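You operate a simulated robot arm through the tools that you are given. There is no shell and no other tool.

The job below is to be done with a simulated two-armed robot. You get a single attempt, and the scene is never put back.

## Task
Pick up the white bottle from the top of the black cart with one hand, pass it to the other hand and put it on the middle shelf of the black cart. Set down upright: white bottle.

It is judged by the outcome, as a careful person would: the job done as asked, and still so three seconds after it is handed in. It fails if anything else is knocked over, pushed out of place, dropped, spilled or broken.

## Robot
Two 7-joint arms with two-finger grippers on one trunk, on a base that moves. Base frame: it is fixed to the floor where the robot stands at the start and does not move with it; the origin is under the middle of the robot, x ahead of it, y to its left, z up. Units: cm, rad, N and s.
The left shoulder is at the start at [6, 12.3, 94.5], the right one opposite. With the tool pointing down near the work surface each hand reaches from about 34 to 80 cm from the robot's upright axis, wherever it stands, measured 20 degrees to its own side. Places, roughly: middle shelf of the black cart [70, -30, 60]. Payload 1.47 kg a hand.
Tool frame (each hand has its own): the origin (TCP) lies between the finger pads and is the grasp point; the fingertips stand 1.6 cm ahead of it; z points along the fingers, y is the line along which they close. The gripper opens to 8.7 cm; its body begins 5.5 cm behind the TCP.
Orientation is told as [roll, pitch, yaw] about the base's x, y, z axes, in that order, counted from this pose: with the fingers straight down and closing along the base's y, the tool's x points along the base's -x, its y along +y and its z along -z.

## Interface
- The arms move only by the tool arm_command. It takes "left_rows", "right_rows" or both (then of equal length, played together; a hand with none holds still); each is a list of rows, each a list of 7 numbers: the finger opening in cm, from 0 to 8.7, then the shift along the tool's x, y, z in cm, then the turn, a rotation vector about the tool's x, y, z in rad. In form: [[jaw, dx, dy, dz, rx, ry, rz], ...]. A call has 1 to 20 rows; each row is the pose to reach, as a shift and turn from the pose commanded when the call began, along the tool's axes at that moment. Each row takes 0.2 s and may step no farther than 5 cm and 0.15 rad from the row before; otherwise, or with a gripper value out of range, the whole call is refused. Where a pose cannot be reached the arm comes as near as it can. A force on the tool above 40 N (or 10 N above the force at the start of the call, whichever is more), or a blocked arm, ends the call early, and 0.2 s more pass. The fingers move at their own pace (about 15.3 cm/s each) and stop on an object; they squeeze with about 28 N. The grip force told is the motor's: it shows also when the fingers shut on nothing. Time passes only in rows, and 0.2 s behind the last, so rows that repeat a pose let the fingers close. It gives the time, the measured TCP pose, the force on the tool (base axes), the opening and the grip force at its end, in the units of the frame above (readings bear some noise), with the torque about the TCP (base axes, N m) and any sound that the robot's microphone picked up, and new pictures: "show" is both (left out), scene, wrist or none (wrist: the cameras of the hands that moved).
- Cameras (640 x 400 px; columns grow to the right, rows downward): "scene" is now at [9.14, 0.56, 150.57]; the picture's right is [0.07, -1.00, 0.00], its down [-0.68, -0.05, -0.73] and it looks along [0.73, 0.05, -0.68] (base axes); focal length 271 px, centre (320, 200). "left" rides on the left gripper at [7.3, -1.2, -9] in its tool frame; the picture's right is [0.16, 0.99, 0.00], its down [-0.72, 0.12, -0.68] and it looks along [-0.67, 0.11, 0.73] (tool axes); focal length 247 px, centre (320, 200). "right" rides on the right gripper at [7.3, 1.2, -9] in its tool frame; the picture's right is [-0.16, 0.99, 0.00], its down [-0.72, -0.12, -0.68] and it looks along [-0.67, -0.11, 0.73] (tool axes); focal length 247 px, centre (320, 200).
- lift_body(by): moves the trunk up (or, below 0, down) by that many cm; the arms and the scene camera ride with it, the base frame stays. It gives what a move gives, with no picture.
- base_move(legs): drives the robot by 1 to 6 legs, each [ahead, left, turn to the left] in cm, cm and rad, along the robot's own axes; the way and the turn of a leg run together, so that a leg with both is an arc; at most 150 cm and 3.142 rad a leg. The arms and the cameras ride along, it lands a little off, and it stops where it bumps. It gives what a move gives, and a new picture of the scene camera.
- pan_tilt(pan, tilt): turns the head with the scene camera to pan (to the left, within 2.094 rad either way) and tilt (down, from -0.506 to 1.204), counted from straight ahead of the robot. It gives what a move gives, and a new picture of the scene camera.
- point_at(camera, pixels): for up to 12 pixels [column, row] of the newest picture of that camera ("zoom" is the newest enlarged one), the place [x, y, z] in the base frame of the surface seen there, good to about 0.2 cm. It takes no simulated time.
- inspect(camera, box): a new picture of the part [left, top, right, bottom] of that camera's present view, enlarged. It takes no simulated time.
- close_job(): hands the job in; it is judged then, once.

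Open the grippers and draw the arms clear of the work before you hand the job in, unless the task says otherwise.

The tools are called after "Emit:" by a JSON object that holds its "fn" and its "kwargs". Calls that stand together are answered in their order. arm_command: Moves the arms, as the interface text tells. Its arguments: {"type":"object","properties":{"left_rows":{"type":"array"},"right_rows":{"type":"array"},"show":{"type":"string","enum":["both","scene","wrist","none"]}},"required":[]} The other tools are called the same way: lift_body (by) moves the trunk up or down; base_move (legs) drives the base; pan_tilt (pan, tilt) turns the head that bears the scene camera; point_at (camera, pixels) gives the place of the surface under pixels of a picture; inspect (camera, box) takes an enlarged picture of a part of a camera's view; close_job () hands the job in.

At the start:

```text
t: 0.0
left_tcp_pos: [53.79, 19.84, 127.52]
left_tcp_rot: [0.001, -0.001, -0.001]
left_ft_force: [-0.5, 0.0, 0.4]
left_torque: [-0.02, 0.0, -0.01]
left_width: 8.71
left_grasp_force: 0.0
right_tcp_pos: [36.73, -14.12, 127.21]
right_tcp_rot: [-0.001, -0.002, -0.002]
right_ft_force: [0.4, -0.1, -0.3]
right_torque: [0.0, 0.03, 0.0]
right_width: 8.72
right_grasp_force: 0.1
trunk travel left (down, up): [-10.0, 13.0]
robot x, y, heading: [0.38, 0.08, 0.001]
head pan, tilt (commanded): [0.066, 0.75]
```

scene: 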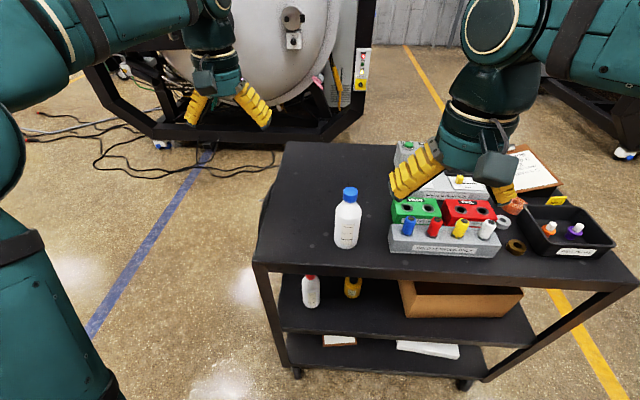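
right: 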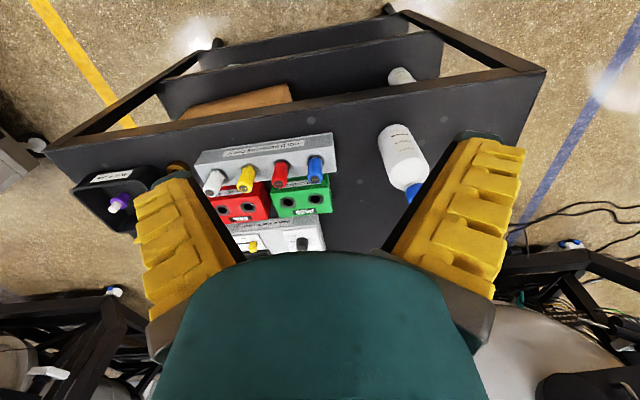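
left: 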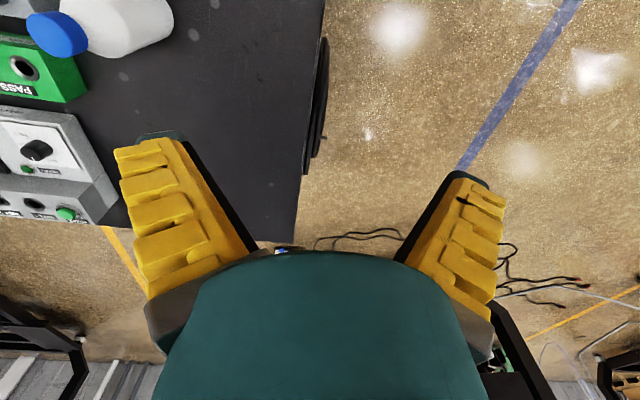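

The scene picture shows the white bottle (blue cap) at about (347, 218) on the cart top, and the middle shelf below with a small white bottle (310, 291) and a yellow one (352, 287). I measure these places first.

Emit:
{"fn": "point_at", "kwargs": {"camera": "scene", "pixels": [[349, 190], [347, 225], [346, 246], [256, 262], [290, 145], [400, 270], [310, 278], [310, 300], [352, 280], [330, 315], [400, 300], [635, 285]]}}

Emit:
{"fn": "inspect", "kwargs": {"camera": "scene", "box": [240, 170, 560, 370]}}

```text
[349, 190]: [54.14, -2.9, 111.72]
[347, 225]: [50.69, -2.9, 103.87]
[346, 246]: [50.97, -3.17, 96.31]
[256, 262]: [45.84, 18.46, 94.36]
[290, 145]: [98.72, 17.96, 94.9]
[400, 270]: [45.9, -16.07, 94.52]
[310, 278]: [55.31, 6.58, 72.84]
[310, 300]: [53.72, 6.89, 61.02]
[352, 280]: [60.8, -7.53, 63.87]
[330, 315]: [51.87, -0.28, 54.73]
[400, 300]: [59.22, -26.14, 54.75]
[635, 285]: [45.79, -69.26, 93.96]
```

```text
2.00 times, centred on (400, 270) of scene
```

zoom: 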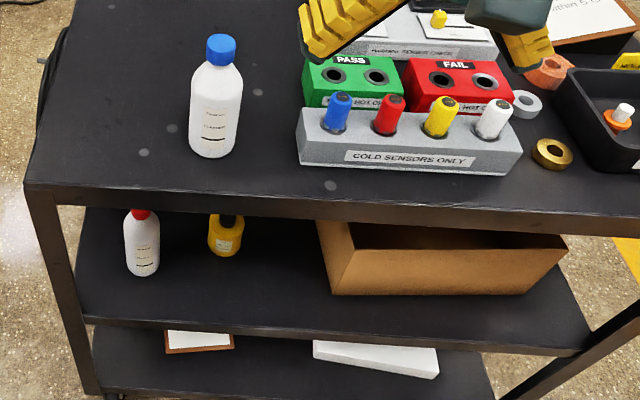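

The zoom shows the shelf clearly: red-capped bottle at (142, 240), yellow one at (227, 235), box from (315, 225) on. I measure the shelf edges, the box front and the bottle outline more exactly.

Emit:
{"fn": "point_at", "kwargs": {"camera": "zoom", "pixels": [[220, 37], [220, 50], [220, 64], [216, 80], [192, 110], [240, 110], [213, 150], [213, 157], [300, 150], [308, 120], [305, 80], [214, 125]]}}

Emit:
{"fn": "point_at", "kwargs": {"camera": "zoom", "pixels": [[88, 318], [200, 322], [200, 330], [330, 330], [332, 295], [450, 295], [540, 295], [142, 275], [225, 255], [280, 260], [310, 250], [580, 350]]}}

Emit:
{"fn": "inspect", "kwargs": {"camera": "scene", "box": [250, 255, 410, 355]}}

```text
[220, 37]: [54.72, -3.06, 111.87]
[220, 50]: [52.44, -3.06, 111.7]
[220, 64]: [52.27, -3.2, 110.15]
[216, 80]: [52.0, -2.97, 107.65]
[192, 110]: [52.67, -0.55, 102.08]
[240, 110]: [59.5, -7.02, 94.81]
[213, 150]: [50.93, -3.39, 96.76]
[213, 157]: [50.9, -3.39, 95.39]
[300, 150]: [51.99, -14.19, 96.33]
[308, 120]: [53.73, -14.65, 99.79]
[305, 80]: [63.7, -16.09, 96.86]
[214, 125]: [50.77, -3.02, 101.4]
```

```text
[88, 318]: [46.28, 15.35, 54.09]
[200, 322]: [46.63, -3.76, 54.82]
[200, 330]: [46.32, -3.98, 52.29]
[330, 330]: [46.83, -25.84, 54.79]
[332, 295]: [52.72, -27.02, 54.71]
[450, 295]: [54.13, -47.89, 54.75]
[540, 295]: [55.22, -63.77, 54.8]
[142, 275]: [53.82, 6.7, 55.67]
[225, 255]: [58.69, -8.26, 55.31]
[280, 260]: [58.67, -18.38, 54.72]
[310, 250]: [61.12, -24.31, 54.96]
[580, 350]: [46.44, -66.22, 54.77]
```

```text
4.00 times, centred on (330, 305) of scene
```

zoom: 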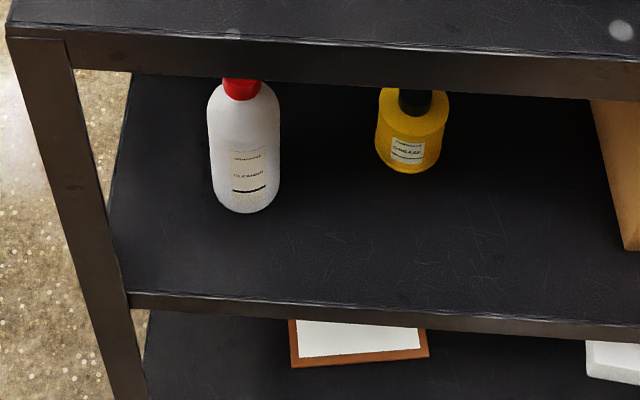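

The bottle stands at about [54.1, -3.0], 17.1 cm tall (94.8 to 111.9), with a cap about 3.4 cm wide; the shelf floor is at z 54.75 with free space near [53, -13]. I first bring the right hand aside to y≈-30 and turn its fingers forward (24° below level), to receive the bottle later.

Emit:
{"fn": "arm_command", "kwargs": {"right_rows": [[8.7, -0.8, -1.6, 0.2, 0, -0.115, 0], [8.7, -1.6, -3.2, 0.4, 0, -0.23, 0], [8.7, -2.4, -4.8, 0.6, 0, -0.345, 0], [8.7, -3.2, -6.4, 0.8, 0, -0.46, 0], [8.7, -4.0, -8.0, 1.0, 0, -0.575, 0], [8.7, -4.8, -9.6, 1.2, 0, -0.69, 0], [8.7, -5.6, -11.2, 1.4, 0, -0.805, 0], [8.7, -6.4, -12.8, 1.6, 0, -0.92, 0], [8.7, -7.2, -14.4, 1.8, 0, -1.035, 0], [8.7, -8.0, -16.0, 2.0, 0, -1.15, 0], [8.7, -8.0, -16.0, 2.0, 0, -1.15, 0]], "show": "both"}}

```text
t: 2.4
left_tcp_pos: [53.66, 19.81, 127.42]
left_tcp_rot: [-0.001, 0.0, 0.0]
left_ft_force: [0.5, -0.1, 0.5]
left_torque: [-0.02, 0.0, -0.02]
left_width: 8.72
left_grasp_force: 0.1
right_tcp_pos: [44.65, -30.04, 125.22]
right_tcp_rot: [-0.001, -1.151, 0.003]
right_ft_force: [0.0, -0.3, 0.1]
right_torque: [0.02, -0.01, 0.03]
right_width: 8.7
right_grasp_force: 0.1
trunk travel left (down, up): [-10.0, 13.0]
robot x, y, heading: [-0.24, -0.03, -0.001]
head pan, tilt (commanded): [0.066, 0.75]
```

scene: 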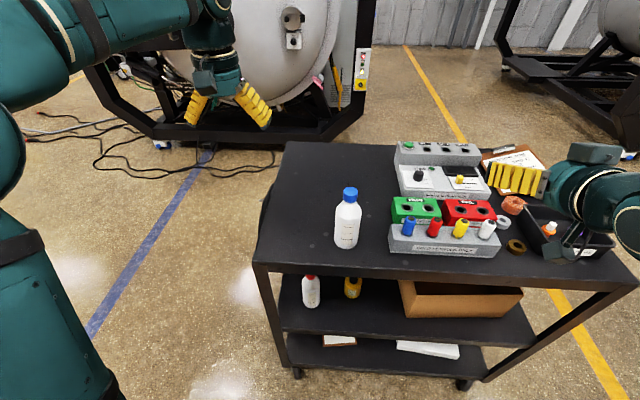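
right: 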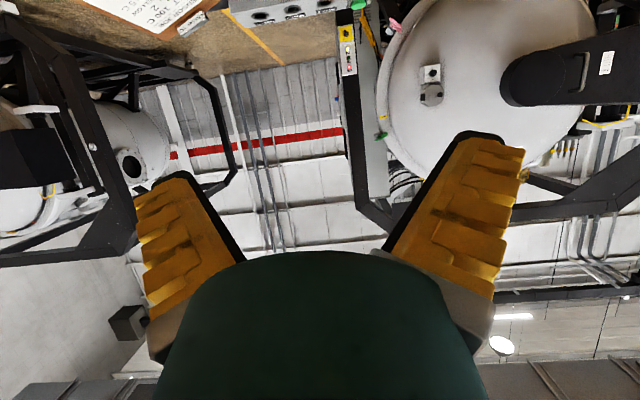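

The right hand is at [44.7, -30.0, 125.2] with fingers forward; a dark box sits at about (595, 153) near its wrist. I check how far the gripper's parts stand out, and re-measure the bottle.

Emit:
{"fn": "point_at", "kwargs": {"camera": "scene", "pixels": [[595, 150], [620, 160], [575, 165], [560, 195], [515, 178], [492, 172], [600, 220], [350, 188], [350, 193], [347, 220], [336, 222], [359, 222]]}}

Emit:
{"fn": "inspect", "kwargs": {"camera": "scene", "box": [300, 170, 400, 260]}}

Emit:
{"fn": "inspect", "kwargs": {"camera": "scene", "box": [460, 120, 640, 250]}}

```text
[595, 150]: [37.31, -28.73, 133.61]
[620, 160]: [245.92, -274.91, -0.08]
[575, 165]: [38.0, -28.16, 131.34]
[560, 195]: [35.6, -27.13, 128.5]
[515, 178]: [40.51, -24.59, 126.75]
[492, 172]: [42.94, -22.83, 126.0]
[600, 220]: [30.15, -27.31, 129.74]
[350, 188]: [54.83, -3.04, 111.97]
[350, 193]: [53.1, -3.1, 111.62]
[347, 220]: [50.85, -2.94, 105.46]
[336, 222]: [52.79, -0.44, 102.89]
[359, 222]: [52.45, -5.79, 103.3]
```

```text
4.44 times, centred on (350, 215) of scene
```

zoom: 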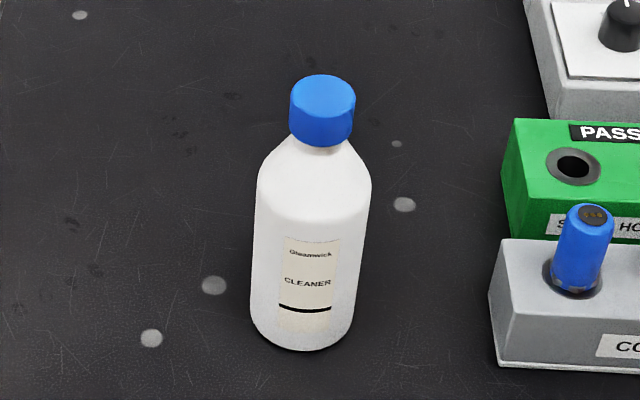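

```text
3.08 times, centred on (550, 185) of scene
```

zoom: 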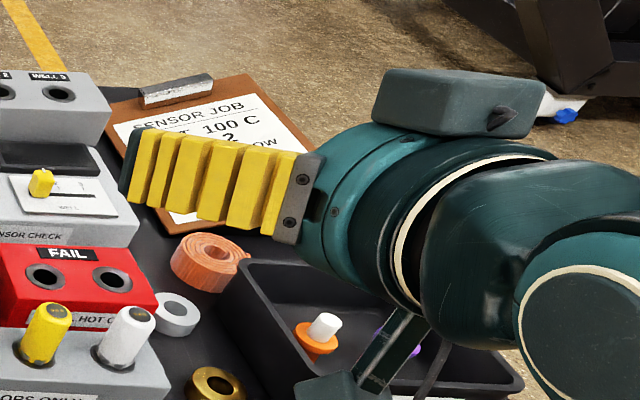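

The dark box sits on the back of the gripper, opposite the camera. I measure it and the camera module in the enlarged picture for clearance planning.

Emit:
{"fn": "point_at", "kwargs": {"camera": "zoom", "pixels": [[400, 75], [440, 73], [530, 85], [385, 95], [400, 125], [500, 132], [340, 385], [310, 392], [125, 170], [135, 140], [180, 215], [300, 200]]}}

```text
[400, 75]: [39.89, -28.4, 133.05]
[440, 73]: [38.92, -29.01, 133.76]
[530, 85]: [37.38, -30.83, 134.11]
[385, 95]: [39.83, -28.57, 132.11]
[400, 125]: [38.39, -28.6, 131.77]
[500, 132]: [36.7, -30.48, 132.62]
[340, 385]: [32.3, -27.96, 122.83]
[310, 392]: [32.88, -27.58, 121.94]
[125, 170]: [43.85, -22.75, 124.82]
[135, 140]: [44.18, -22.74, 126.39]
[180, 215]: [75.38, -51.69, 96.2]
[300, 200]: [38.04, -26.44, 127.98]
```

The gripper's back box stands only 5.2 cm off its axis and the camera 7.8 cm, so a vertical left hand on the cap and the tilted right hand on the body will clear each other. I now bring the left hand above the bottle cap at [54.0, -3.1] and stop at z 118 for a check.

Emit:
{"fn": "arm_command", "kwargs": {"left_rows": [[8.7, 0, -2.5, 0, 0, 0, 0], [8.7, -0.1, -5.5, 0, 0, 0, 0], [8.7, -0.1, -8.5, 0, 0, 0, 0], [8.7, -0.2, -11.5, 0, 0, 0, 0], [8.7, -0.2, -14.5, 0, 0, 0, 0], [8.7, -0.3, -17.5, 0, 0, 0, 0], [8.7, -0.3, -20.5, 0, 0, 0, 0], [8.7, -0.34, -22.9, 0, 0, 0, 0], [8.7, -0.34, -22.9, 2.5, 0, 0, 0], [8.7, -0.34, -22.9, 5.0, 0, 0, 0], [8.7, -0.34, -22.9, 7.5, 0, 0, 0], [8.7, -0.34, -22.9, 9.4, 0, 0, 0], [8.7, -0.34, -22.9, 9.4, 0, 0, 0]], "show": "both"}}

```text
t: 5.2
left_tcp_pos: [53.96, -3.17, 117.9]
left_tcp_rot: [-0.001, -0.001, 0.001]
left_ft_force: [0.1, -0.5, 0.6]
left_torque: [0.01, -0.02, 0.04]
left_width: 8.71
left_grasp_force: 0.0
right_tcp_pos: [44.63, -30.19, 125.25]
right_tcp_rot: [0.0, -1.152, 0.0]
right_ft_force: [-1.0, -0.9, -0.4]
right_torque: [-0.02, 0.03, 0.0]
right_width: 8.7
right_grasp_force: 0.2
trunk travel left (down, up): [-10.0, 13.0]
robot x, y, heading: [-0.01, -0.02, -0.001]
head pan, tilt (commanded): [0.066, 0.75]
```

scene: 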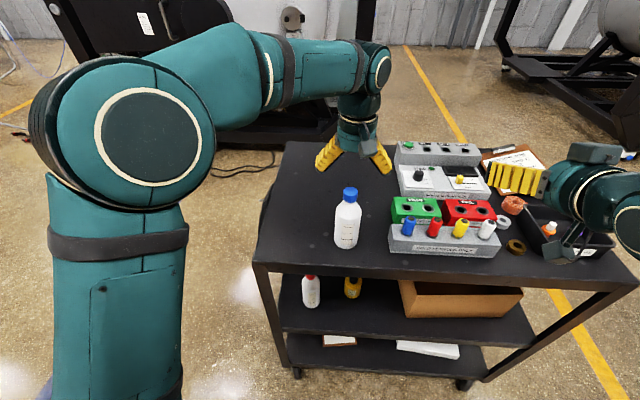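
left: 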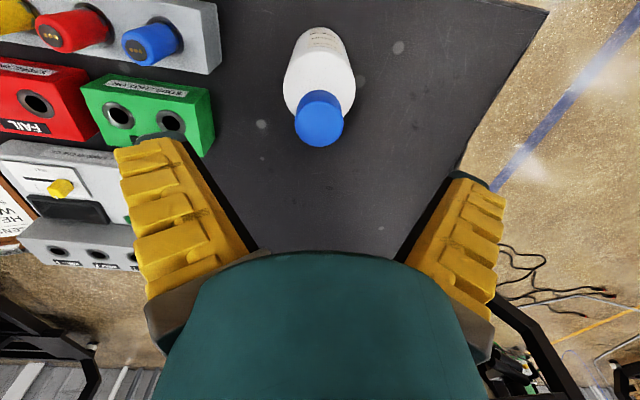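

The left hand hovers at [53.96, -3.17, 117.9]; in its camera the cap is at about (320, 117), close to where I expect it. I measure the cap edges from this camera to centre exactly.

Emit:
{"fn": "inspect", "kwargs": {"camera": "left", "box": [260, 20, 388, 164]}}

Emit:
{"fn": "point_at", "kwargs": {"camera": "left", "pixels": [[298, 118], [341, 118], [320, 95], [320, 120], [320, 143], [319, 128], [289, 75], [349, 75], [319, 75]]}}

```text
2.78 times, centred on (324, 92) of left
```

zoom: 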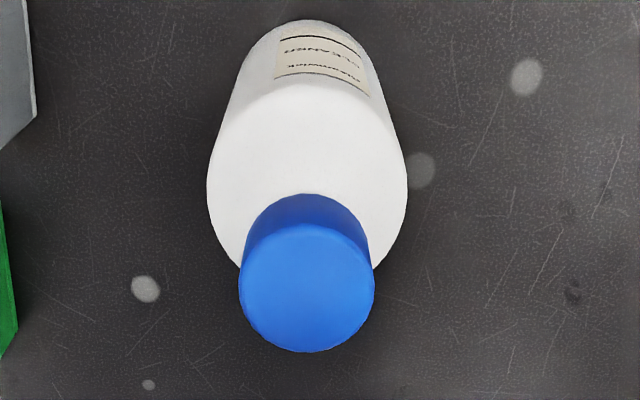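

```text
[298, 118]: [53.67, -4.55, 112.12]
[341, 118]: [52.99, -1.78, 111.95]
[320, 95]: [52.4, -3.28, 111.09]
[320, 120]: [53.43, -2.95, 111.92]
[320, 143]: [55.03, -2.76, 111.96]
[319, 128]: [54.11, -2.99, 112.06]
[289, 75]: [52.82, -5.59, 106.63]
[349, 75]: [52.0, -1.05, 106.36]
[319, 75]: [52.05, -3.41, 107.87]
```

Cap centre measures about [53.85, -3.05] with top at z 112, radius 1.6. I lower the left hand to TCP z 110.8 with the fingers open and check before closing.

Emit:
{"fn": "arm_command", "kwargs": {"left_rows": [[8.7, 0.05, 0.05, 1.8, 0, 0, 0], [8.7, 0.1, 0.1, 3.6, 0, 0, 0], [8.7, 0.1, 0.1, 5.2, 0, 0, 0], [8.7, 0.1, 0.1, 6.4, 0, 0, 0], [8.7, 0.1, 0.1, 7.1, 0, 0, 0], [8.7, 0.1, 0.1, 7.1, 0, 0, 0]], "show": "both"}}

```text
t: 6.6
left_tcp_pos: [53.88, -3.0, 110.92]
left_tcp_rot: [-0.002, -0.002, -0.001]
left_ft_force: [-0.2, -0.5, 0.2]
left_torque: [-0.02, 0.03, 0.03]
left_width: 8.71
left_grasp_force: 0.1
right_tcp_pos: [44.68, -30.24, 125.13]
right_tcp_rot: [0.002, -1.151, -0.001]
right_ft_force: [-0.1, 0.1, 0.2]
right_torque: [-0.01, -0.02, 0.02]
right_width: 8.72
right_grasp_force: 0.1
trunk travel left (down, up): [-10.0, 13.0]
robot x, y, heading: [-0.06, -0.02, 0.002]
head pan, tilt (commanded): [0.066, 0.75]
```

scene: 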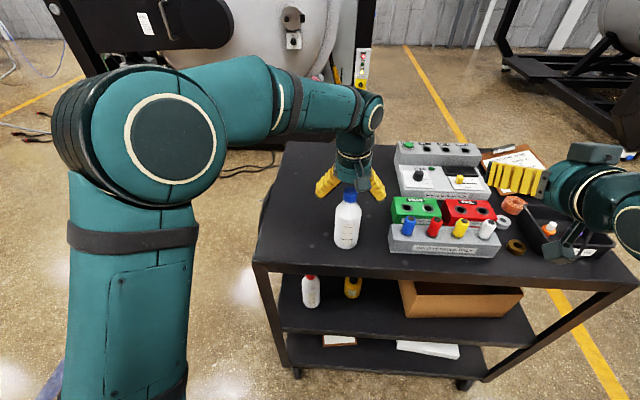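
left: 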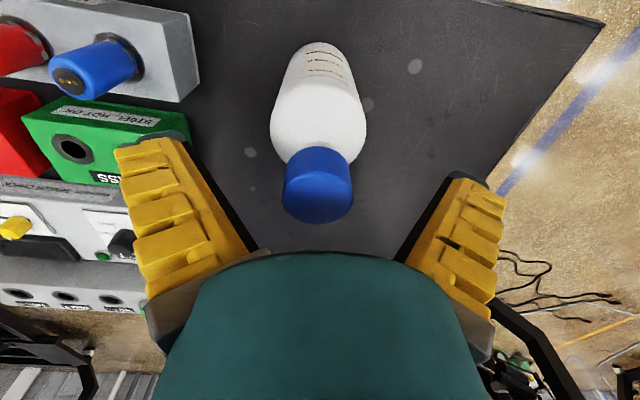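

The cap lies between the open fingers at (318, 183), centred on the TCP at [53.88, -3.0, 110.92]. I close the left fingers on the cap.

Emit:
{"fn": "arm_command", "kwargs": {"left_rows": [[5.0, 0, 0, 0, 0, 0, 0], [3.6, 0, 0, 0, 0, 0, 0], [0, 0, 0, 0, 0, 0, 0], [0, 0, 0, 0, 0, 0, 0], [0, 0, 0, 0, 0, 0, 0]], "show": "wrist"}}

```text
t: 7.8
left_tcp_pos: [53.95, -3.1, 111.11]
left_tcp_rot: [-0.001, 0.0, 0.0]
left_ft_force: [2.2, -2.1, 7.9]
left_torque: [0.01, -0.19, -0.06]
left_width: 3.29
left_grasp_force: 27.6
right_tcp_pos: [44.58, -30.19, 125.17]
right_tcp_rot: [-0.001, -1.149, 0.001]
right_ft_force: [0.1, 0.4, -0.8]
right_torque: [0.01, 0.01, -0.01]
right_width: 8.66
right_grasp_force: 0.0
trunk travel left (down, up): [-10.0, 13.0]
robot x, y, heading: [-0.23, 0.2, 0.002]
head pan, tilt (commanded): [0.066, 0.75]
```

left: 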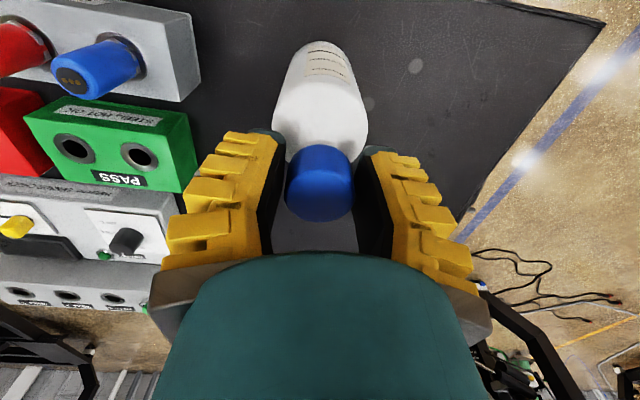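

The fingers hold the cap (3.29 cm, 27.6 N). I lift gently 3 cm and look whether the bottle comes along straight.

Emit:
{"fn": "arm_command", "kwargs": {"left_rows": [[0, 0, 0, -0.4, 0, 0, 0], [0, 0, 0, -1.0, 0, 0, 0], [0, 0, 0, -1.7, 0, 0, 0], [0, 0, 0, -2.4, 0, 0, 0], [0, 0, 0, -3.0, 0, 0, 0], [0, 0, 0, -3.0, 0, 0, 0]], "show": "both"}}

```text
t: 9.2
left_tcp_pos: [54.0, -3.0, 113.89]
left_tcp_rot: [-0.001, -0.001, -0.001]
left_ft_force: [-0.1, -0.4, -4.2]
left_torque: [0.02, 0.02, -0.04]
left_width: 2.74
left_grasp_force: 28.6
right_tcp_pos: [44.79, -30.12, 125.21]
right_tcp_rot: [0.0, -1.15, 0.001]
right_ft_force: [-0.2, 0.9, 0.0]
right_torque: [-0.02, 0.02, 0.0]
right_width: 8.7
right_grasp_force: 0.1
trunk travel left (down, up): [-10.0, 13.0]
robot x, y, heading: [0.16, -0.07, -0.003]
head pan, tilt (commanded): [0.066, 0.75]
```

scene: 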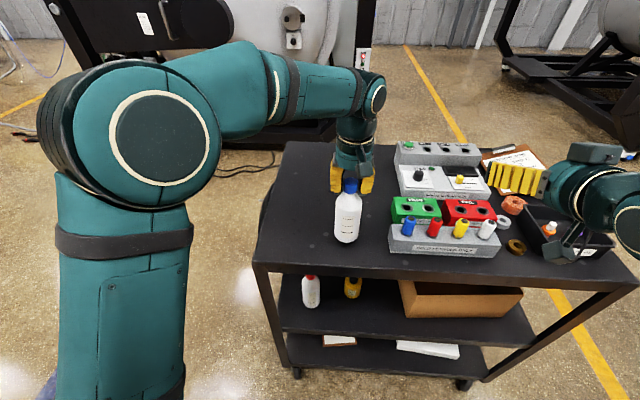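
left: 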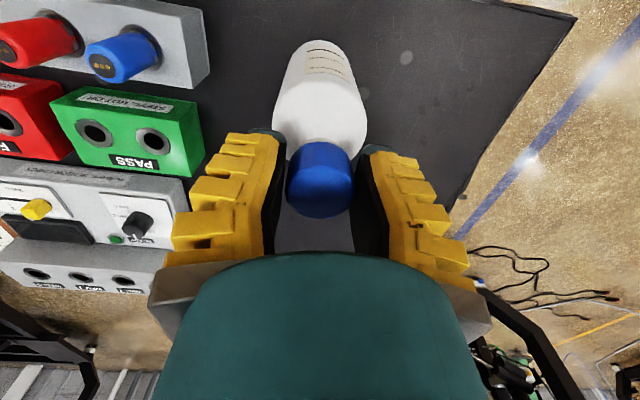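

The bottle hangs straight from the left hand (load about 4.2 N, 0.43 kg). I lift it a further 9 cm so the right hand can come under it from the front.

Emit:
{"fn": "arm_command", "kwargs": {"left_rows": [[0, 0, 0, -1.0, 0, 0, 0], [0, 0, 0, -2.2, 0, 0, 0], [0, 0, 0, -3.4, 0, 0, 0], [0, 0, 0, -4.6, 0, 0, 0], [0, 0, 0, -5.8, 0, 0, 0], [0, 0, 0, -7.0, 0, 0, 0], [0, 0, 0, -8.2, 0, 0, 0], [0, 0, 0, -9.0, 0, 0, 0], [0, 0, 0, -9.0, 0, 0, 0]], "show": "both"}}

```text
t: 11.2
left_tcp_pos: [53.95, -3.11, 122.98]
left_tcp_rot: [-0.002, 0.0, 0.0]
left_ft_force: [0.1, 0.1, -3.6]
left_torque: [0.01, -0.01, -0.02]
left_width: 2.66
left_grasp_force: 27.9
right_tcp_pos: [44.67, -30.19, 125.23]
right_tcp_rot: [0.0, -1.15, -0.001]
right_ft_force: [-1.0, -0.3, 0.1]
right_torque: [0.02, -0.02, -0.02]
right_width: 8.68
right_grasp_force: 0.0
trunk travel left (down, up): [-10.0, 13.0]
robot x, y, heading: [0.25, 0.27, -0.0]
head pan, tilt (commanded): [0.066, 0.75]
```

scene: 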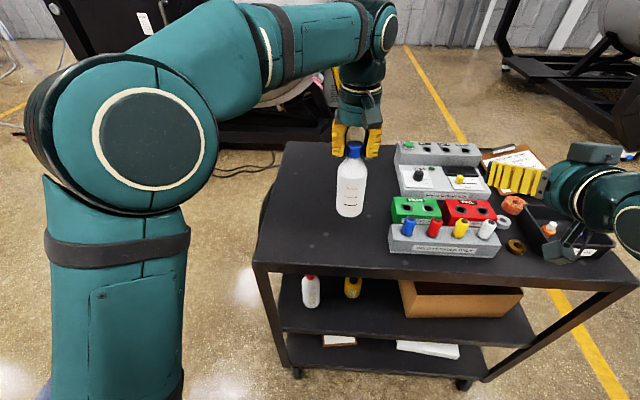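
left: 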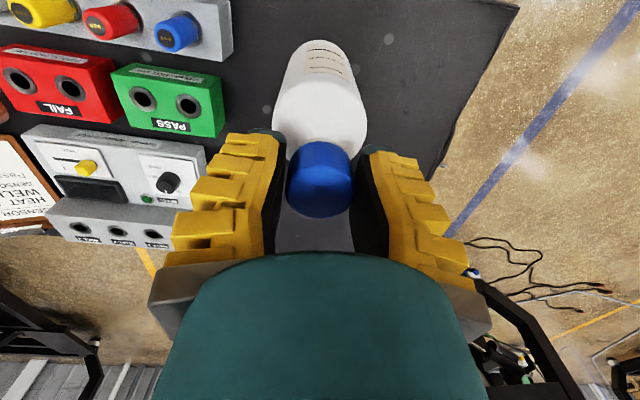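

The bottle is up with the left TCP at z 123; its cap shows at (354, 149) and base near (349, 215). I measure its true position and uprightness before sending the right hand in.

Emit:
{"fn": "inspect", "kwargs": {"camera": "scene", "box": [300, 120, 400, 230]}}

Emit:
{"fn": "point_at", "kwargs": {"camera": "scene", "pixels": [[355, 150], [354, 157], [353, 175], [339, 185], [366, 185], [352, 190], [351, 200], [350, 210], [350, 214], [338, 205], [363, 205]]}}

```text
3.64 times, centred on (350, 175) of scene
```

zoom: 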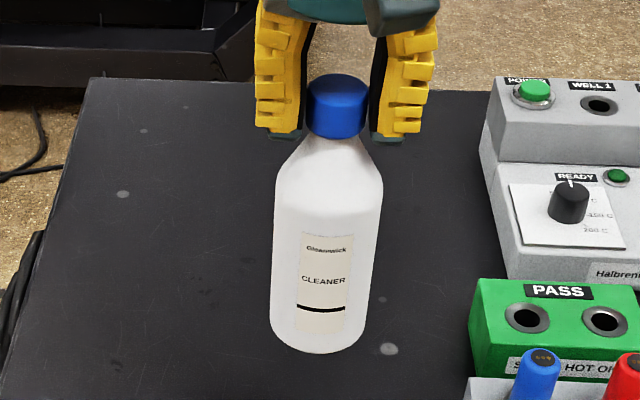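

```text
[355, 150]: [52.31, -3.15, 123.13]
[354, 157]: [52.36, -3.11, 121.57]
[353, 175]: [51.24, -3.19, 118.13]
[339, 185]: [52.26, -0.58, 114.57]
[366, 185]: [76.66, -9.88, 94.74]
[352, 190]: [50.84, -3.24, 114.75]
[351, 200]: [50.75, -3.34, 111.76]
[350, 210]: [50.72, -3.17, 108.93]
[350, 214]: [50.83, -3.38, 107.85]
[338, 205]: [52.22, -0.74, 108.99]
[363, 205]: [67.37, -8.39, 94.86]
```

The bottle hangs upright with its axis at about [54.0, -3.2] and base at z 106.9. I check where the left arm's links are, to keep the right wrist clear of them.

Emit:
{"fn": "point_at", "kwargs": {"camera": "scene", "pixels": [[130, 150], [205, 150], [215, 110], [240, 120], [270, 90], [320, 80], [350, 70], [385, 40], [180, 300], [345, 90], [370, 100], [200, 200]]}}

```text
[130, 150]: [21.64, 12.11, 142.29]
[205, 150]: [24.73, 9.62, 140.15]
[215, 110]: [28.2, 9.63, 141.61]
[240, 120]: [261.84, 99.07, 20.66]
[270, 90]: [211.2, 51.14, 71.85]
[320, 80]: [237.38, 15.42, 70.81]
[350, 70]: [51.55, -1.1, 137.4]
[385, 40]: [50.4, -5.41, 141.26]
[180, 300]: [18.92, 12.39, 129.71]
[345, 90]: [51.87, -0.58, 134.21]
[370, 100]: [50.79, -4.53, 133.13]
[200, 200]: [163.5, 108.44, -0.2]
```

The left elbow's inner edge is at y≈9.6, so the right wrist at y≈-3 keeps several cm away. I move the right hand to the front of the bottle at [40, -3.2, 114.9], open, tips about 9 cm short of it.

Emit:
{"fn": "arm_command", "kwargs": {"right_rows": [[8.7, 1.13, 2.7, 0, 0, 0, 0], [8.7, 2.26, 5.4, 0, 0, 0, 0], [8.7, 3.4, 8.1, 0, 0, 0, 0], [8.7, 4.53, 10.8, 0, 0, 0, 0], [8.7, 5.66, 13.5, 0, 0, 0, 0], [8.7, 6.8, 16.2, 0, 0, 0, 0], [8.7, 7.92, 18.9, -0.05, 0, 0, 0], [8.7, 9.06, 21.6, -0.05, 0, 0, 0], [8.7, 10.19, 24.3, -0.08, 0, 0, 0], [8.7, 11.32, 27.0, -0.08, 0, 0, 0], [8.7, 11.32, 27.0, -0.08, 0, 0, 0]], "show": "both"}}

```text
t: 13.4
left_tcp_pos: [53.99, -3.1, 122.92]
left_tcp_rot: [-0.002, 0.001, -0.001]
left_ft_force: [0.1, -0.5, -3.9]
left_torque: [-0.04, -0.01, -0.01]
left_width: 2.63
left_grasp_force: 27.8
right_tcp_pos: [41.33, -2.23, 115.82]
right_tcp_rot: [0.339, -1.037, -0.263]
right_ft_force: [0.2, -1.0, 0.4]
right_torque: [-0.01, -0.02, 0.03]
right_width: 8.71
right_grasp_force: 0.1
right hand out of reach, approached as far as the arm can: row 4, 5, 6, 7, 8, 9, 10
trunk travel left (down, up): [-10.0, 13.0]
robot x, y, heading: [0.3, 0.3, -0.001]
head pan, tilt (commanded): [0.066, 0.75]
stopped in row 10 (right hand): the arm was blocked; the commanded pose is now the measured one
```

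scene: 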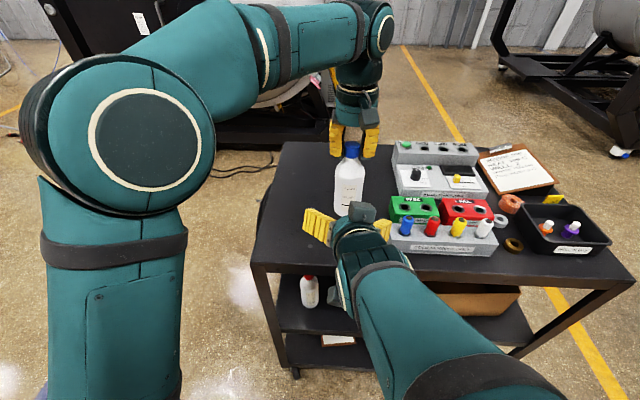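
right: 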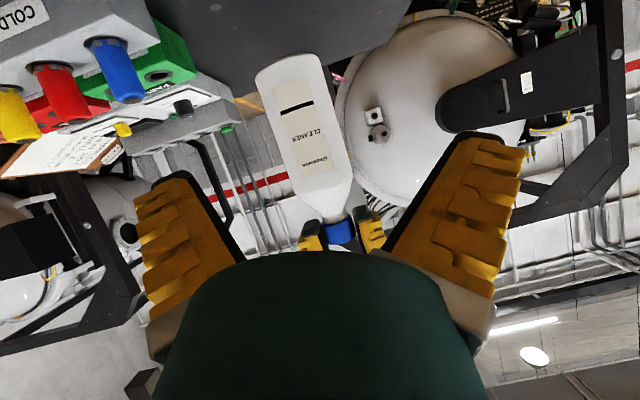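

The right arm hit a joint limit: close to the body it cannot hold this pose at y≈-3 (it stopped at [41.3, -2.2, 115.8]); nothing was touched. I take it back to its reachable pose at the right, and will then back the base off so the handover can happen further from the body.

Emit:
{"fn": "arm_command", "kwargs": {"right_rows": [[8.7, -1.35, -2.61, -0.46, 0.01, -0.009, -0.014], [8.7, -2.69, -5.22, -0.93, 0.021, -0.018, -0.028], [8.7, -4.04, -7.83, -1.39, 0.031, -0.027, -0.041], [8.7, -5.38, -10.44, -1.85, 0.042, -0.036, -0.055], [8.7, -6.73, -13.05, -2.32, 0.052, -0.045, -0.069], [8.7, -8.08, -15.66, -2.78, 0.062, -0.054, -0.083], [8.7, -9.42, -18.27, -3.24, 0.073, -0.063, -0.096], [8.7, -10.77, -20.88, -3.7, 0.083, -0.072, -0.11], [8.7, -12.11, -23.49, -4.17, 0.094, -0.081, -0.124], [8.7, -13.46, -26.1, -4.63, 0.104, -0.09, -0.1375], [8.7, -13.46, -26.1, -4.63, 0.104, -0.09, -0.1375]], "show": "scene"}}

```text
t: 15.8
left_tcp_pos: [54.12, -3.12, 122.89]
left_tcp_rot: [-0.001, -0.001, 0.001]
left_ft_force: [-0.7, 0.8, -3.7]
left_torque: [0.0, 0.0, 0.01]
left_width: 2.59
left_grasp_force: 28.1
right_tcp_pos: [44.87, -30.17, 125.19]
right_tcp_rot: [-0.008, -1.15, 0.004]
right_ft_force: [-0.2, -0.2, 0.1]
right_torque: [0.03, 0.0, -0.01]
right_width: 8.69
right_grasp_force: 0.1
right hand out of reach, approached as far as the arm can: row 1, 2, 3, 4
trunk travel left (down, up): [-10.0, 13.0]
robot x, y, heading: [-0.04, -0.01, 0.009]
head pan, tilt (commanded): [0.066, 0.75]
```

scene: 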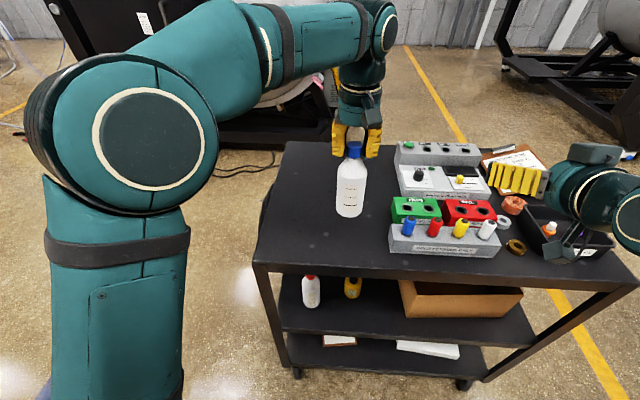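

The right hand is back at [44.9, -30.2, 125.2]. The left opening has crept from 2.74 to 2.59 cm, so I check whether the bottle is slipping in the left hand.

Emit:
{"fn": "inspect", "kwargs": {"camera": "scene", "box": [300, 120, 400, 230]}}

Emit:
{"fn": "inspect", "kwargs": {"camera": "left", "box": [250, 100, 410, 240]}}

Emit:
{"fn": "point_at", "kwargs": {"camera": "scene", "pixels": [[350, 210], [350, 214], [350, 216], [355, 144], [355, 150]]}}

```text
3.64 times, centred on (350, 175) of scene
```

zoom: 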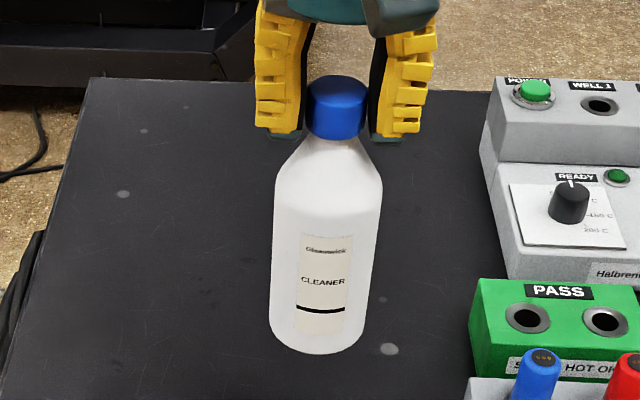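

```text
2.86 times, centred on (330, 170) of left
```

zoom: 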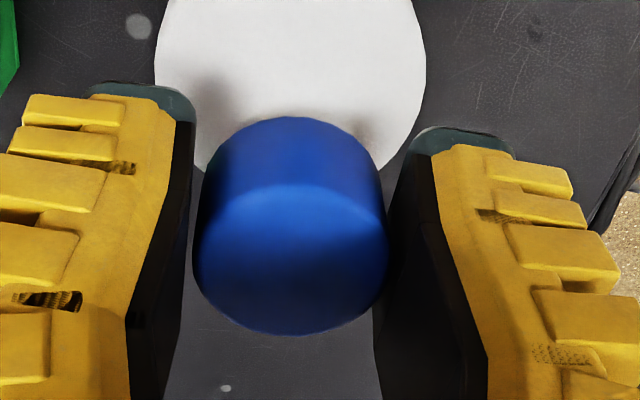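

```text
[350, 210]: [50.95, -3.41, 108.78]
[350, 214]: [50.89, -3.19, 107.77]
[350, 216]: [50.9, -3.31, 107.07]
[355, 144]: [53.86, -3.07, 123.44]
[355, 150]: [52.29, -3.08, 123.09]
```

The bottle has not slipped (base still at z ≈107, upright). I drive the base straight back 31 cm so the handover can happen in front of the cart, further out from the body.

Emit:
{"fn": "base_move", "kwargs": {"legs": [[-16, 0, 0], [-15, 0, 0]]}}

```text
t: 18.2
left_tcp_pos: [23.02, -3.14, 123.03]
left_tcp_rot: [0.0, -0.001, -0.001]
left_ft_force: [-0.7, 0.4, -3.3]
left_torque: [0.05, -0.02, 0.01]
left_width: 2.54
left_grasp_force: 28.1
right_tcp_pos: [13.75, -30.32, 125.2]
right_tcp_rot: [-0.004, -1.153, 0.0]
right_ft_force: [-0.4, 0.2, 0.4]
right_torque: [-0.03, 0.01, 0.04]
right_width: 8.69
right_grasp_force: 0.1
trunk travel left (down, up): [-10.0, 13.0]
robot x, y, heading: [-30.65, -0.15, 0.001]
head pan, tilt (commanded): [0.066, 0.75]
```

scene: 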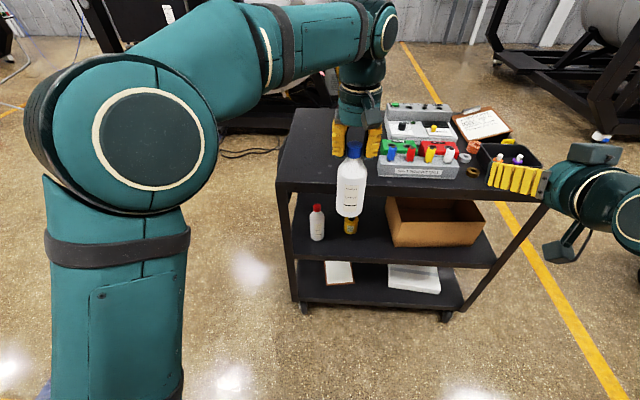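

The base is 31 cm back; the bottle hangs at [23, -3.1], well ahead of the cart edge at x 46. I extend the left hand forward and lower it to about [33.5, -6, 105], a handover spot in front of the cart both arms should reach.

Emit:
{"fn": "arm_command", "kwargs": {"left_rows": [[0, -0.6, -0.2, 1.0, 0, 0, 0], [0, -1.7, -0.5, 2.9, 0, 0, 0], [0, -2.9, -0.8, 4.9, 0, 0, 0], [0, -4.1, -1.2, 6.9, 0, 0, 0], [0, -5.3, -1.5, 8.9, 0, 0, 0], [0, -6.5, -1.8, 10.9, 0, 0, 0], [0, -7.6, -2.2, 12.9, 0, 0, 0], [0, -8.8, -2.5, 14.9, 0, 0, 0], [0, -9.8, -2.8, 16.8, 0, 0, 0], [0, -10.5, -3.0, 18.0, 0, 0, 0], [0, -10.5, -3.0, 18.0, 0, 0, 0]], "show": "both"}}

```text
t: 20.6
left_tcp_pos: [33.66, -6.14, 104.92]
left_tcp_rot: [0.001, 0.001, -0.003]
left_ft_force: [0.2, -0.9, -3.9]
left_torque: [-0.01, -0.01, 0.0]
left_width: 2.49
left_grasp_force: 27.8
right_tcp_pos: [14.01, -30.37, 125.05]
right_tcp_rot: [-0.004, -1.152, 0.0]
right_ft_force: [-0.6, 0.5, -0.2]
right_torque: [0.0, -0.01, 0.03]
right_width: 8.68
right_grasp_force: 0.1
trunk travel left (down, up): [-10.0, 13.0]
robot x, y, heading: [-30.99, 0.26, -0.005]
head pan, tilt (commanded): [0.066, 0.75]
```

scene: 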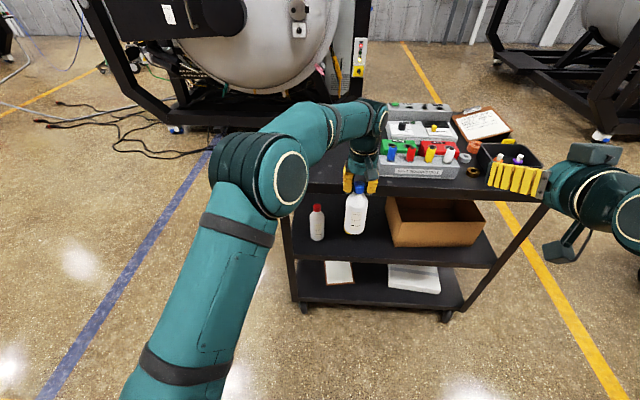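
left: 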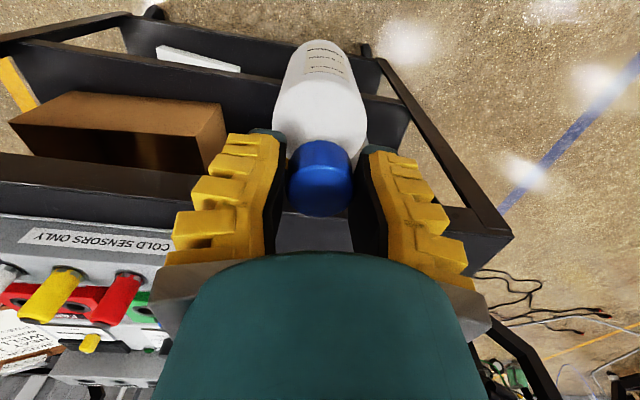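

The left hand holds the bottle at [33.66, -6.14, 104.9]; its base is near z 89. I bring the right hand to the front right at about [26, -22, 100], turning it 0.4 rad to the left so that it can approach the bottle diagonally, where its wrist should be freer.

Emit:
{"fn": "arm_command", "kwargs": {"right_rows": [[8.7, 1.79, 0.83, 2.13, -0.0365, 0, -0.0163], [8.7, 3.58, 1.66, 4.25, -0.073, 0, -0.0326], [8.7, 5.36, 2.49, 6.38, -0.1095, 0, -0.0489], [8.7, 7.15, 3.32, 8.5, -0.146, 0, -0.0652], [8.7, 8.94, 4.15, 10.63, -0.1825, 0, -0.0815], [8.7, 10.73, 4.98, 12.76, -0.219, 0, -0.0978], [8.7, 12.52, 5.81, 14.88, -0.2555, 0, -0.1141], [8.7, 14.3, 6.64, 17.0, -0.292, 0, -0.1304], [8.7, 16.09, 7.47, 19.13, -0.3285, 0, -0.1467], [8.7, 17.88, 8.3, 21.26, -0.365, 0, -0.163], [8.7, 17.88, 8.3, 21.26, -0.365, 0, -0.163]], "show": "both"}}

```text
t: 23.0
left_tcp_pos: [33.61, -6.18, 104.91]
left_tcp_rot: [-0.001, 0.0, -0.002]
left_ft_force: [0.4, 0.4, -3.7]
left_torque: [-0.01, 0.01, 0.01]
left_width: 2.44
left_grasp_force: 27.8
right_tcp_pos: [26.09, -22.16, 100.3]
right_tcp_rot: [-0.005, -1.152, 0.404]
right_ft_force: [-0.8, -0.2, -0.5]
right_torque: [-0.01, 0.02, 0.01]
right_width: 8.66
right_grasp_force: 0.0
trunk travel left (down, up): [-10.0, 13.0]
robot x, y, heading: [-30.63, -0.04, -0.001]
head pan, tilt (commanded): [0.066, 0.75]
```

scene: 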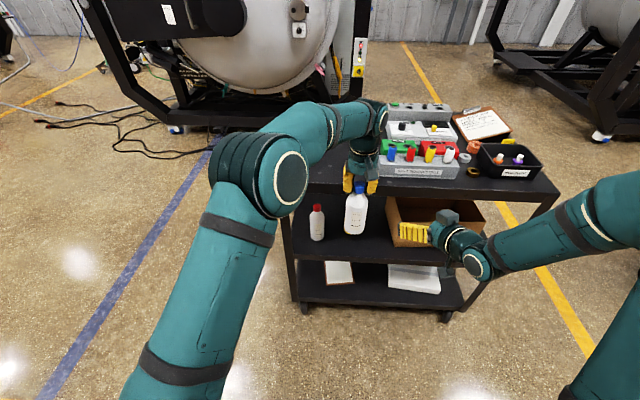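
right: 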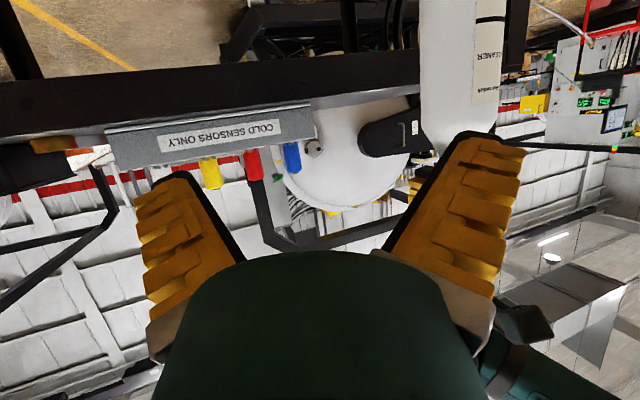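

Both arms are fine here. I measure the bottle's present axis and base height from the scene picture before the final approach.

Emit:
{"fn": "inspect", "kwargs": {"camera": "scene", "box": [310, 150, 410, 250]}}

Emit:
{"fn": "point_at", "kwargs": {"camera": "scene", "pixels": [[360, 190], [358, 205], [357, 215], [356, 225], [355, 231], [355, 234], [347, 220], [366, 220]]}}

```text
4.00 times, centred on (360, 200) of scene
```

zoom: 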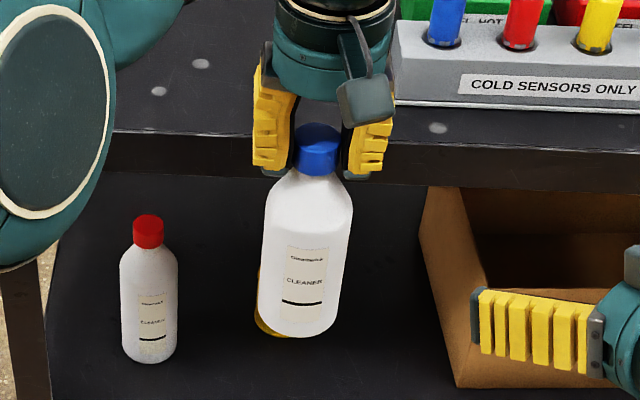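

```text
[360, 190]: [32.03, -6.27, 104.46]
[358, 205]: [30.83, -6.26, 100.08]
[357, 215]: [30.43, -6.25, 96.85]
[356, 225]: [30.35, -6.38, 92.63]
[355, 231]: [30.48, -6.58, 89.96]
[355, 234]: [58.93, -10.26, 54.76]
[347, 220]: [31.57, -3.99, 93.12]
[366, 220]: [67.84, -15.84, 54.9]
```

The bottle's axis is at [33.65, -6.3] with base at z 88.9. I take the right hand to the pre-grasp point [24.5, -12.4, 96.9], turned 0.6 rad to the left so its fingers aim at the bottle.

Emit:
{"fn": "arm_command", "kwargs": {"right_rows": [[8.7, 0.34, 1.59, 0.58, -0.0305, 0, -0.0137], [8.7, 0.68, 3.18, 1.16, -0.061, 0, -0.0273], [8.7, 1.03, 4.77, 1.75, -0.0915, 0, -0.041], [8.7, 1.37, 6.36, 2.33, -0.122, 0, -0.0547], [8.7, 1.71, 7.95, 2.91, -0.1525, 0, -0.0683], [8.7, 2.05, 9.54, 3.49, -0.183, 0, -0.082], [8.7, 2.05, 9.54, 3.49, -0.183, 0, -0.082]], "show": "both"}}

```text
t: 24.6
left_tcp_pos: [33.53, -6.24, 104.86]
left_tcp_rot: [0.0, -0.001, -0.002]
left_ft_force: [0.2, -1.1, -3.3]
left_torque: [-0.03, 0.01, -0.06]
left_width: 2.44
left_grasp_force: 28.5
right_tcp_pos: [24.55, -12.38, 96.91]
right_tcp_rot: [-0.006, -1.152, 0.601]
right_ft_force: [0.3, -0.4, 0.6]
right_torque: [-0.05, 0.0, 0.03]
right_width: 8.69
right_grasp_force: 0.2
trunk travel left (down, up): [-10.0, 13.0]
robot x, y, heading: [-30.74, -0.32, -0.005]
head pan, tilt (commanded): [0.066, 0.75]
```

scene: 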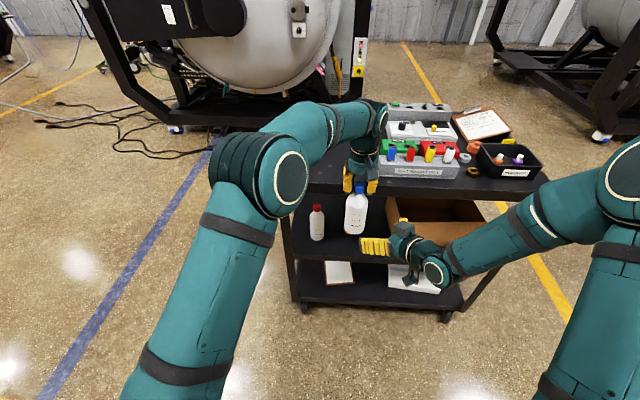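
right: 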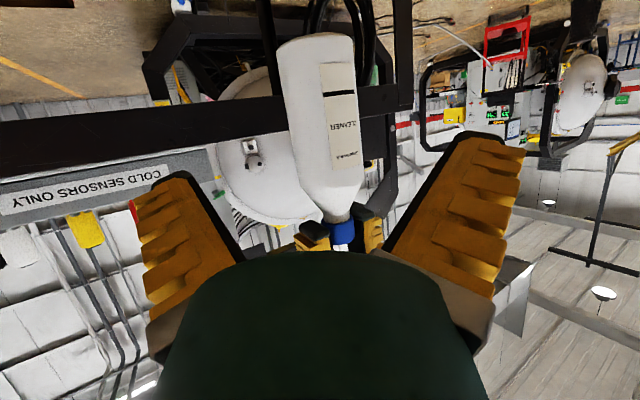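

The right camera shows the bottle centred between the open fingers (about column 325). I advance the right hand horizontally onto the bottle, to TCP [33.65, -6.3, 96.9].

Emit:
{"fn": "arm_command", "kwargs": {"right_rows": [[8.7, -0.7, -0.02, 1.55, 0, 0, 0], [8.7, -1.4, -0.03, 3.1, 0, 0, 0], [8.7, -2.05, -0.05, 4.6, 0, 0, 0], [8.7, -2.7, -0.06, 6.1, 0, 0, 0], [8.7, -3.35, -0.07, 7.5, 0, 0, 0], [8.7, -3.95, -0.09, 8.85, 0, 0, 0], [8.7, -4.475, -0.1, 10.0, 0, 0, 0], [8.7, -4.475, -0.1, 10.0, 0, 0, 0]], "show": "both"}}

```text
t: 26.4
left_tcp_pos: [33.59, -6.21, 104.98]
left_tcp_rot: [-0.001, -0.002, -0.003]
left_ft_force: [0.6, -0.2, -4.9]
left_torque: [0.01, 0.0, 0.0]
left_width: 2.41
left_grasp_force: 28.1
right_tcp_pos: [33.69, -6.38, 96.65]
right_tcp_rot: [-0.005, -1.15, 0.604]
right_ft_force: [-1.2, 0.3, 0.6]
right_torque: [0.02, -0.03, 0.01]
right_width: 8.67
right_grasp_force: 0.1
trunk travel left (down, up): [-10.0, 13.0]
robot x, y, heading: [-30.9, -0.1, -0.004]
head pan, tilt (commanded): [0.066, 0.75]
```

scene: 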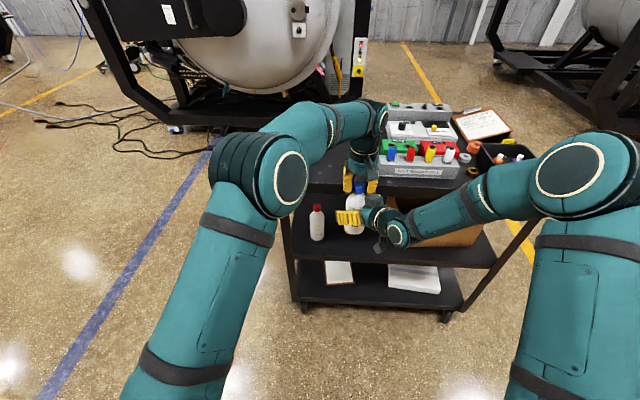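
right: 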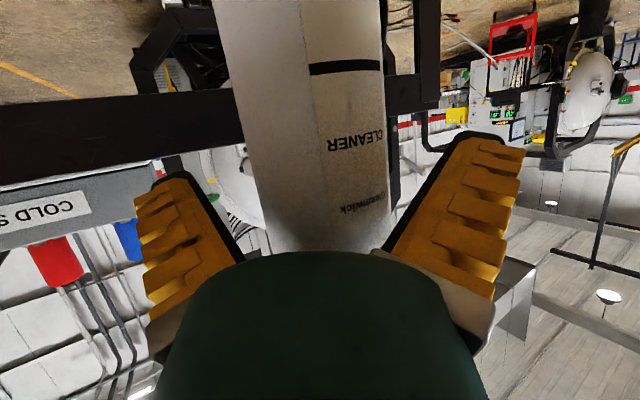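

The bottle lies midway between the right fingers (edges about columns 260 and 388 at the TCP row), no contact forces. I close the right fingers on the body while the left keeps holding.

Emit:
{"fn": "arm_command", "kwargs": {"right_rows": [[7.6, 0, 0, 0, 0, 0, 0], [7.0, 0, 0, 0, 0, 0, 0], [6.6, 0, 0, 0, 0, 0, 0], [6.0, 0, 0, 0, 0, 0, 0], [0, 0, 0, 0, 0, 0, 0], [0, 0, 0, 0, 0, 0, 0]], "show": "both"}}

```text
t: 27.8
left_tcp_pos: [33.64, -6.18, 105.01]
left_tcp_rot: [-0.003, -0.001, -0.002]
left_ft_force: [-0.9, -3.9, -0.8]
left_torque: [-0.13, 0.04, -0.14]
left_width: 2.36
left_grasp_force: 27.7
right_tcp_pos: [33.55, -6.29, 96.79]
right_tcp_rot: [-0.003, -1.151, 0.604]
right_ft_force: [-0.3, 3.7, 0.2]
right_torque: [-0.24, 0.04, 0.15]
right_width: 5.89
right_grasp_force: 28.1
trunk travel left (down, up): [-10.0, 13.0]
robot x, y, heading: [-30.89, -0.18, -0.003]
head pan, tilt (commanded): [0.066, 0.75]
```

scene: 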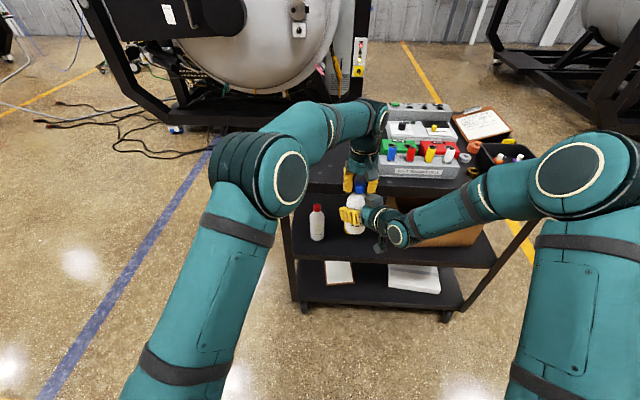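
right: 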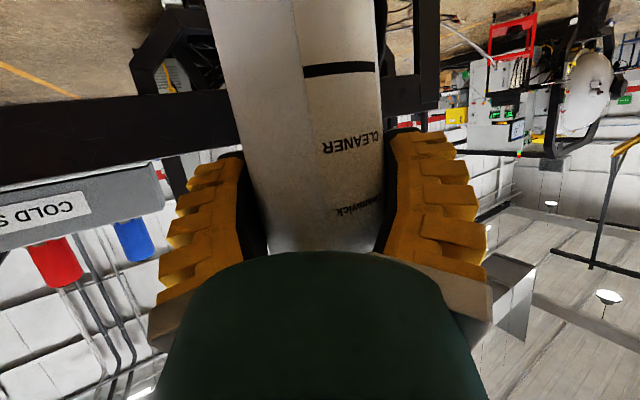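

The right hand holds the body (5.89 cm, 28.1 N) with the left still on the cap. I open the left hand and check the bottle stays in the right hand.

Emit:
{"fn": "arm_command", "kwargs": {"left_rows": [[4.0, 0, 0, 0, 0, 0, 0], [6.0, 0, 0, 0, 0, 0, 0], [8.0, 0, 0, 0, 0, 0, 0], [8.7, 0, 0, 0, 0, 0, 0]], "show": "both"}}

```text
t: 28.8
left_tcp_pos: [33.71, -6.1, 104.89]
left_tcp_rot: [0.002, -0.001, -0.003]
left_ft_force: [0.0, -0.4, 1.3]
left_torque: [-0.01, -0.02, 0.01]
left_width: 8.71
left_grasp_force: 0.0
right_tcp_pos: [33.65, -6.38, 96.82]
right_tcp_rot: [-0.005, -1.148, 0.603]
right_ft_force: [-0.1, -0.2, -0.2]
right_torque: [0.01, 0.0, -0.05]
right_width: 5.92
right_grasp_force: 27.9
trunk travel left (down, up): [-10.0, 13.0]
robot x, y, heading: [-30.36, 0.2, -0.003]
head pan, tilt (commanded): [0.066, 0.75]
```

scene: 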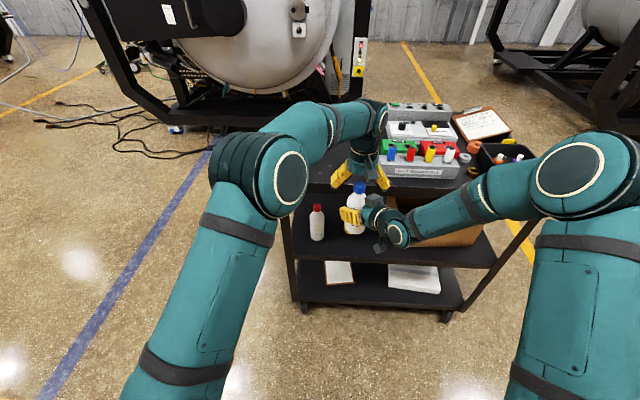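
left: 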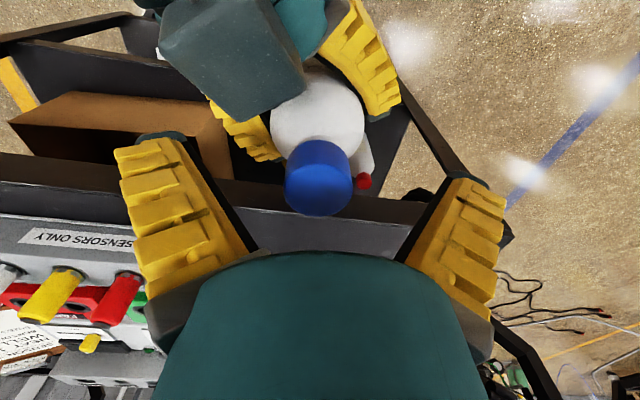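

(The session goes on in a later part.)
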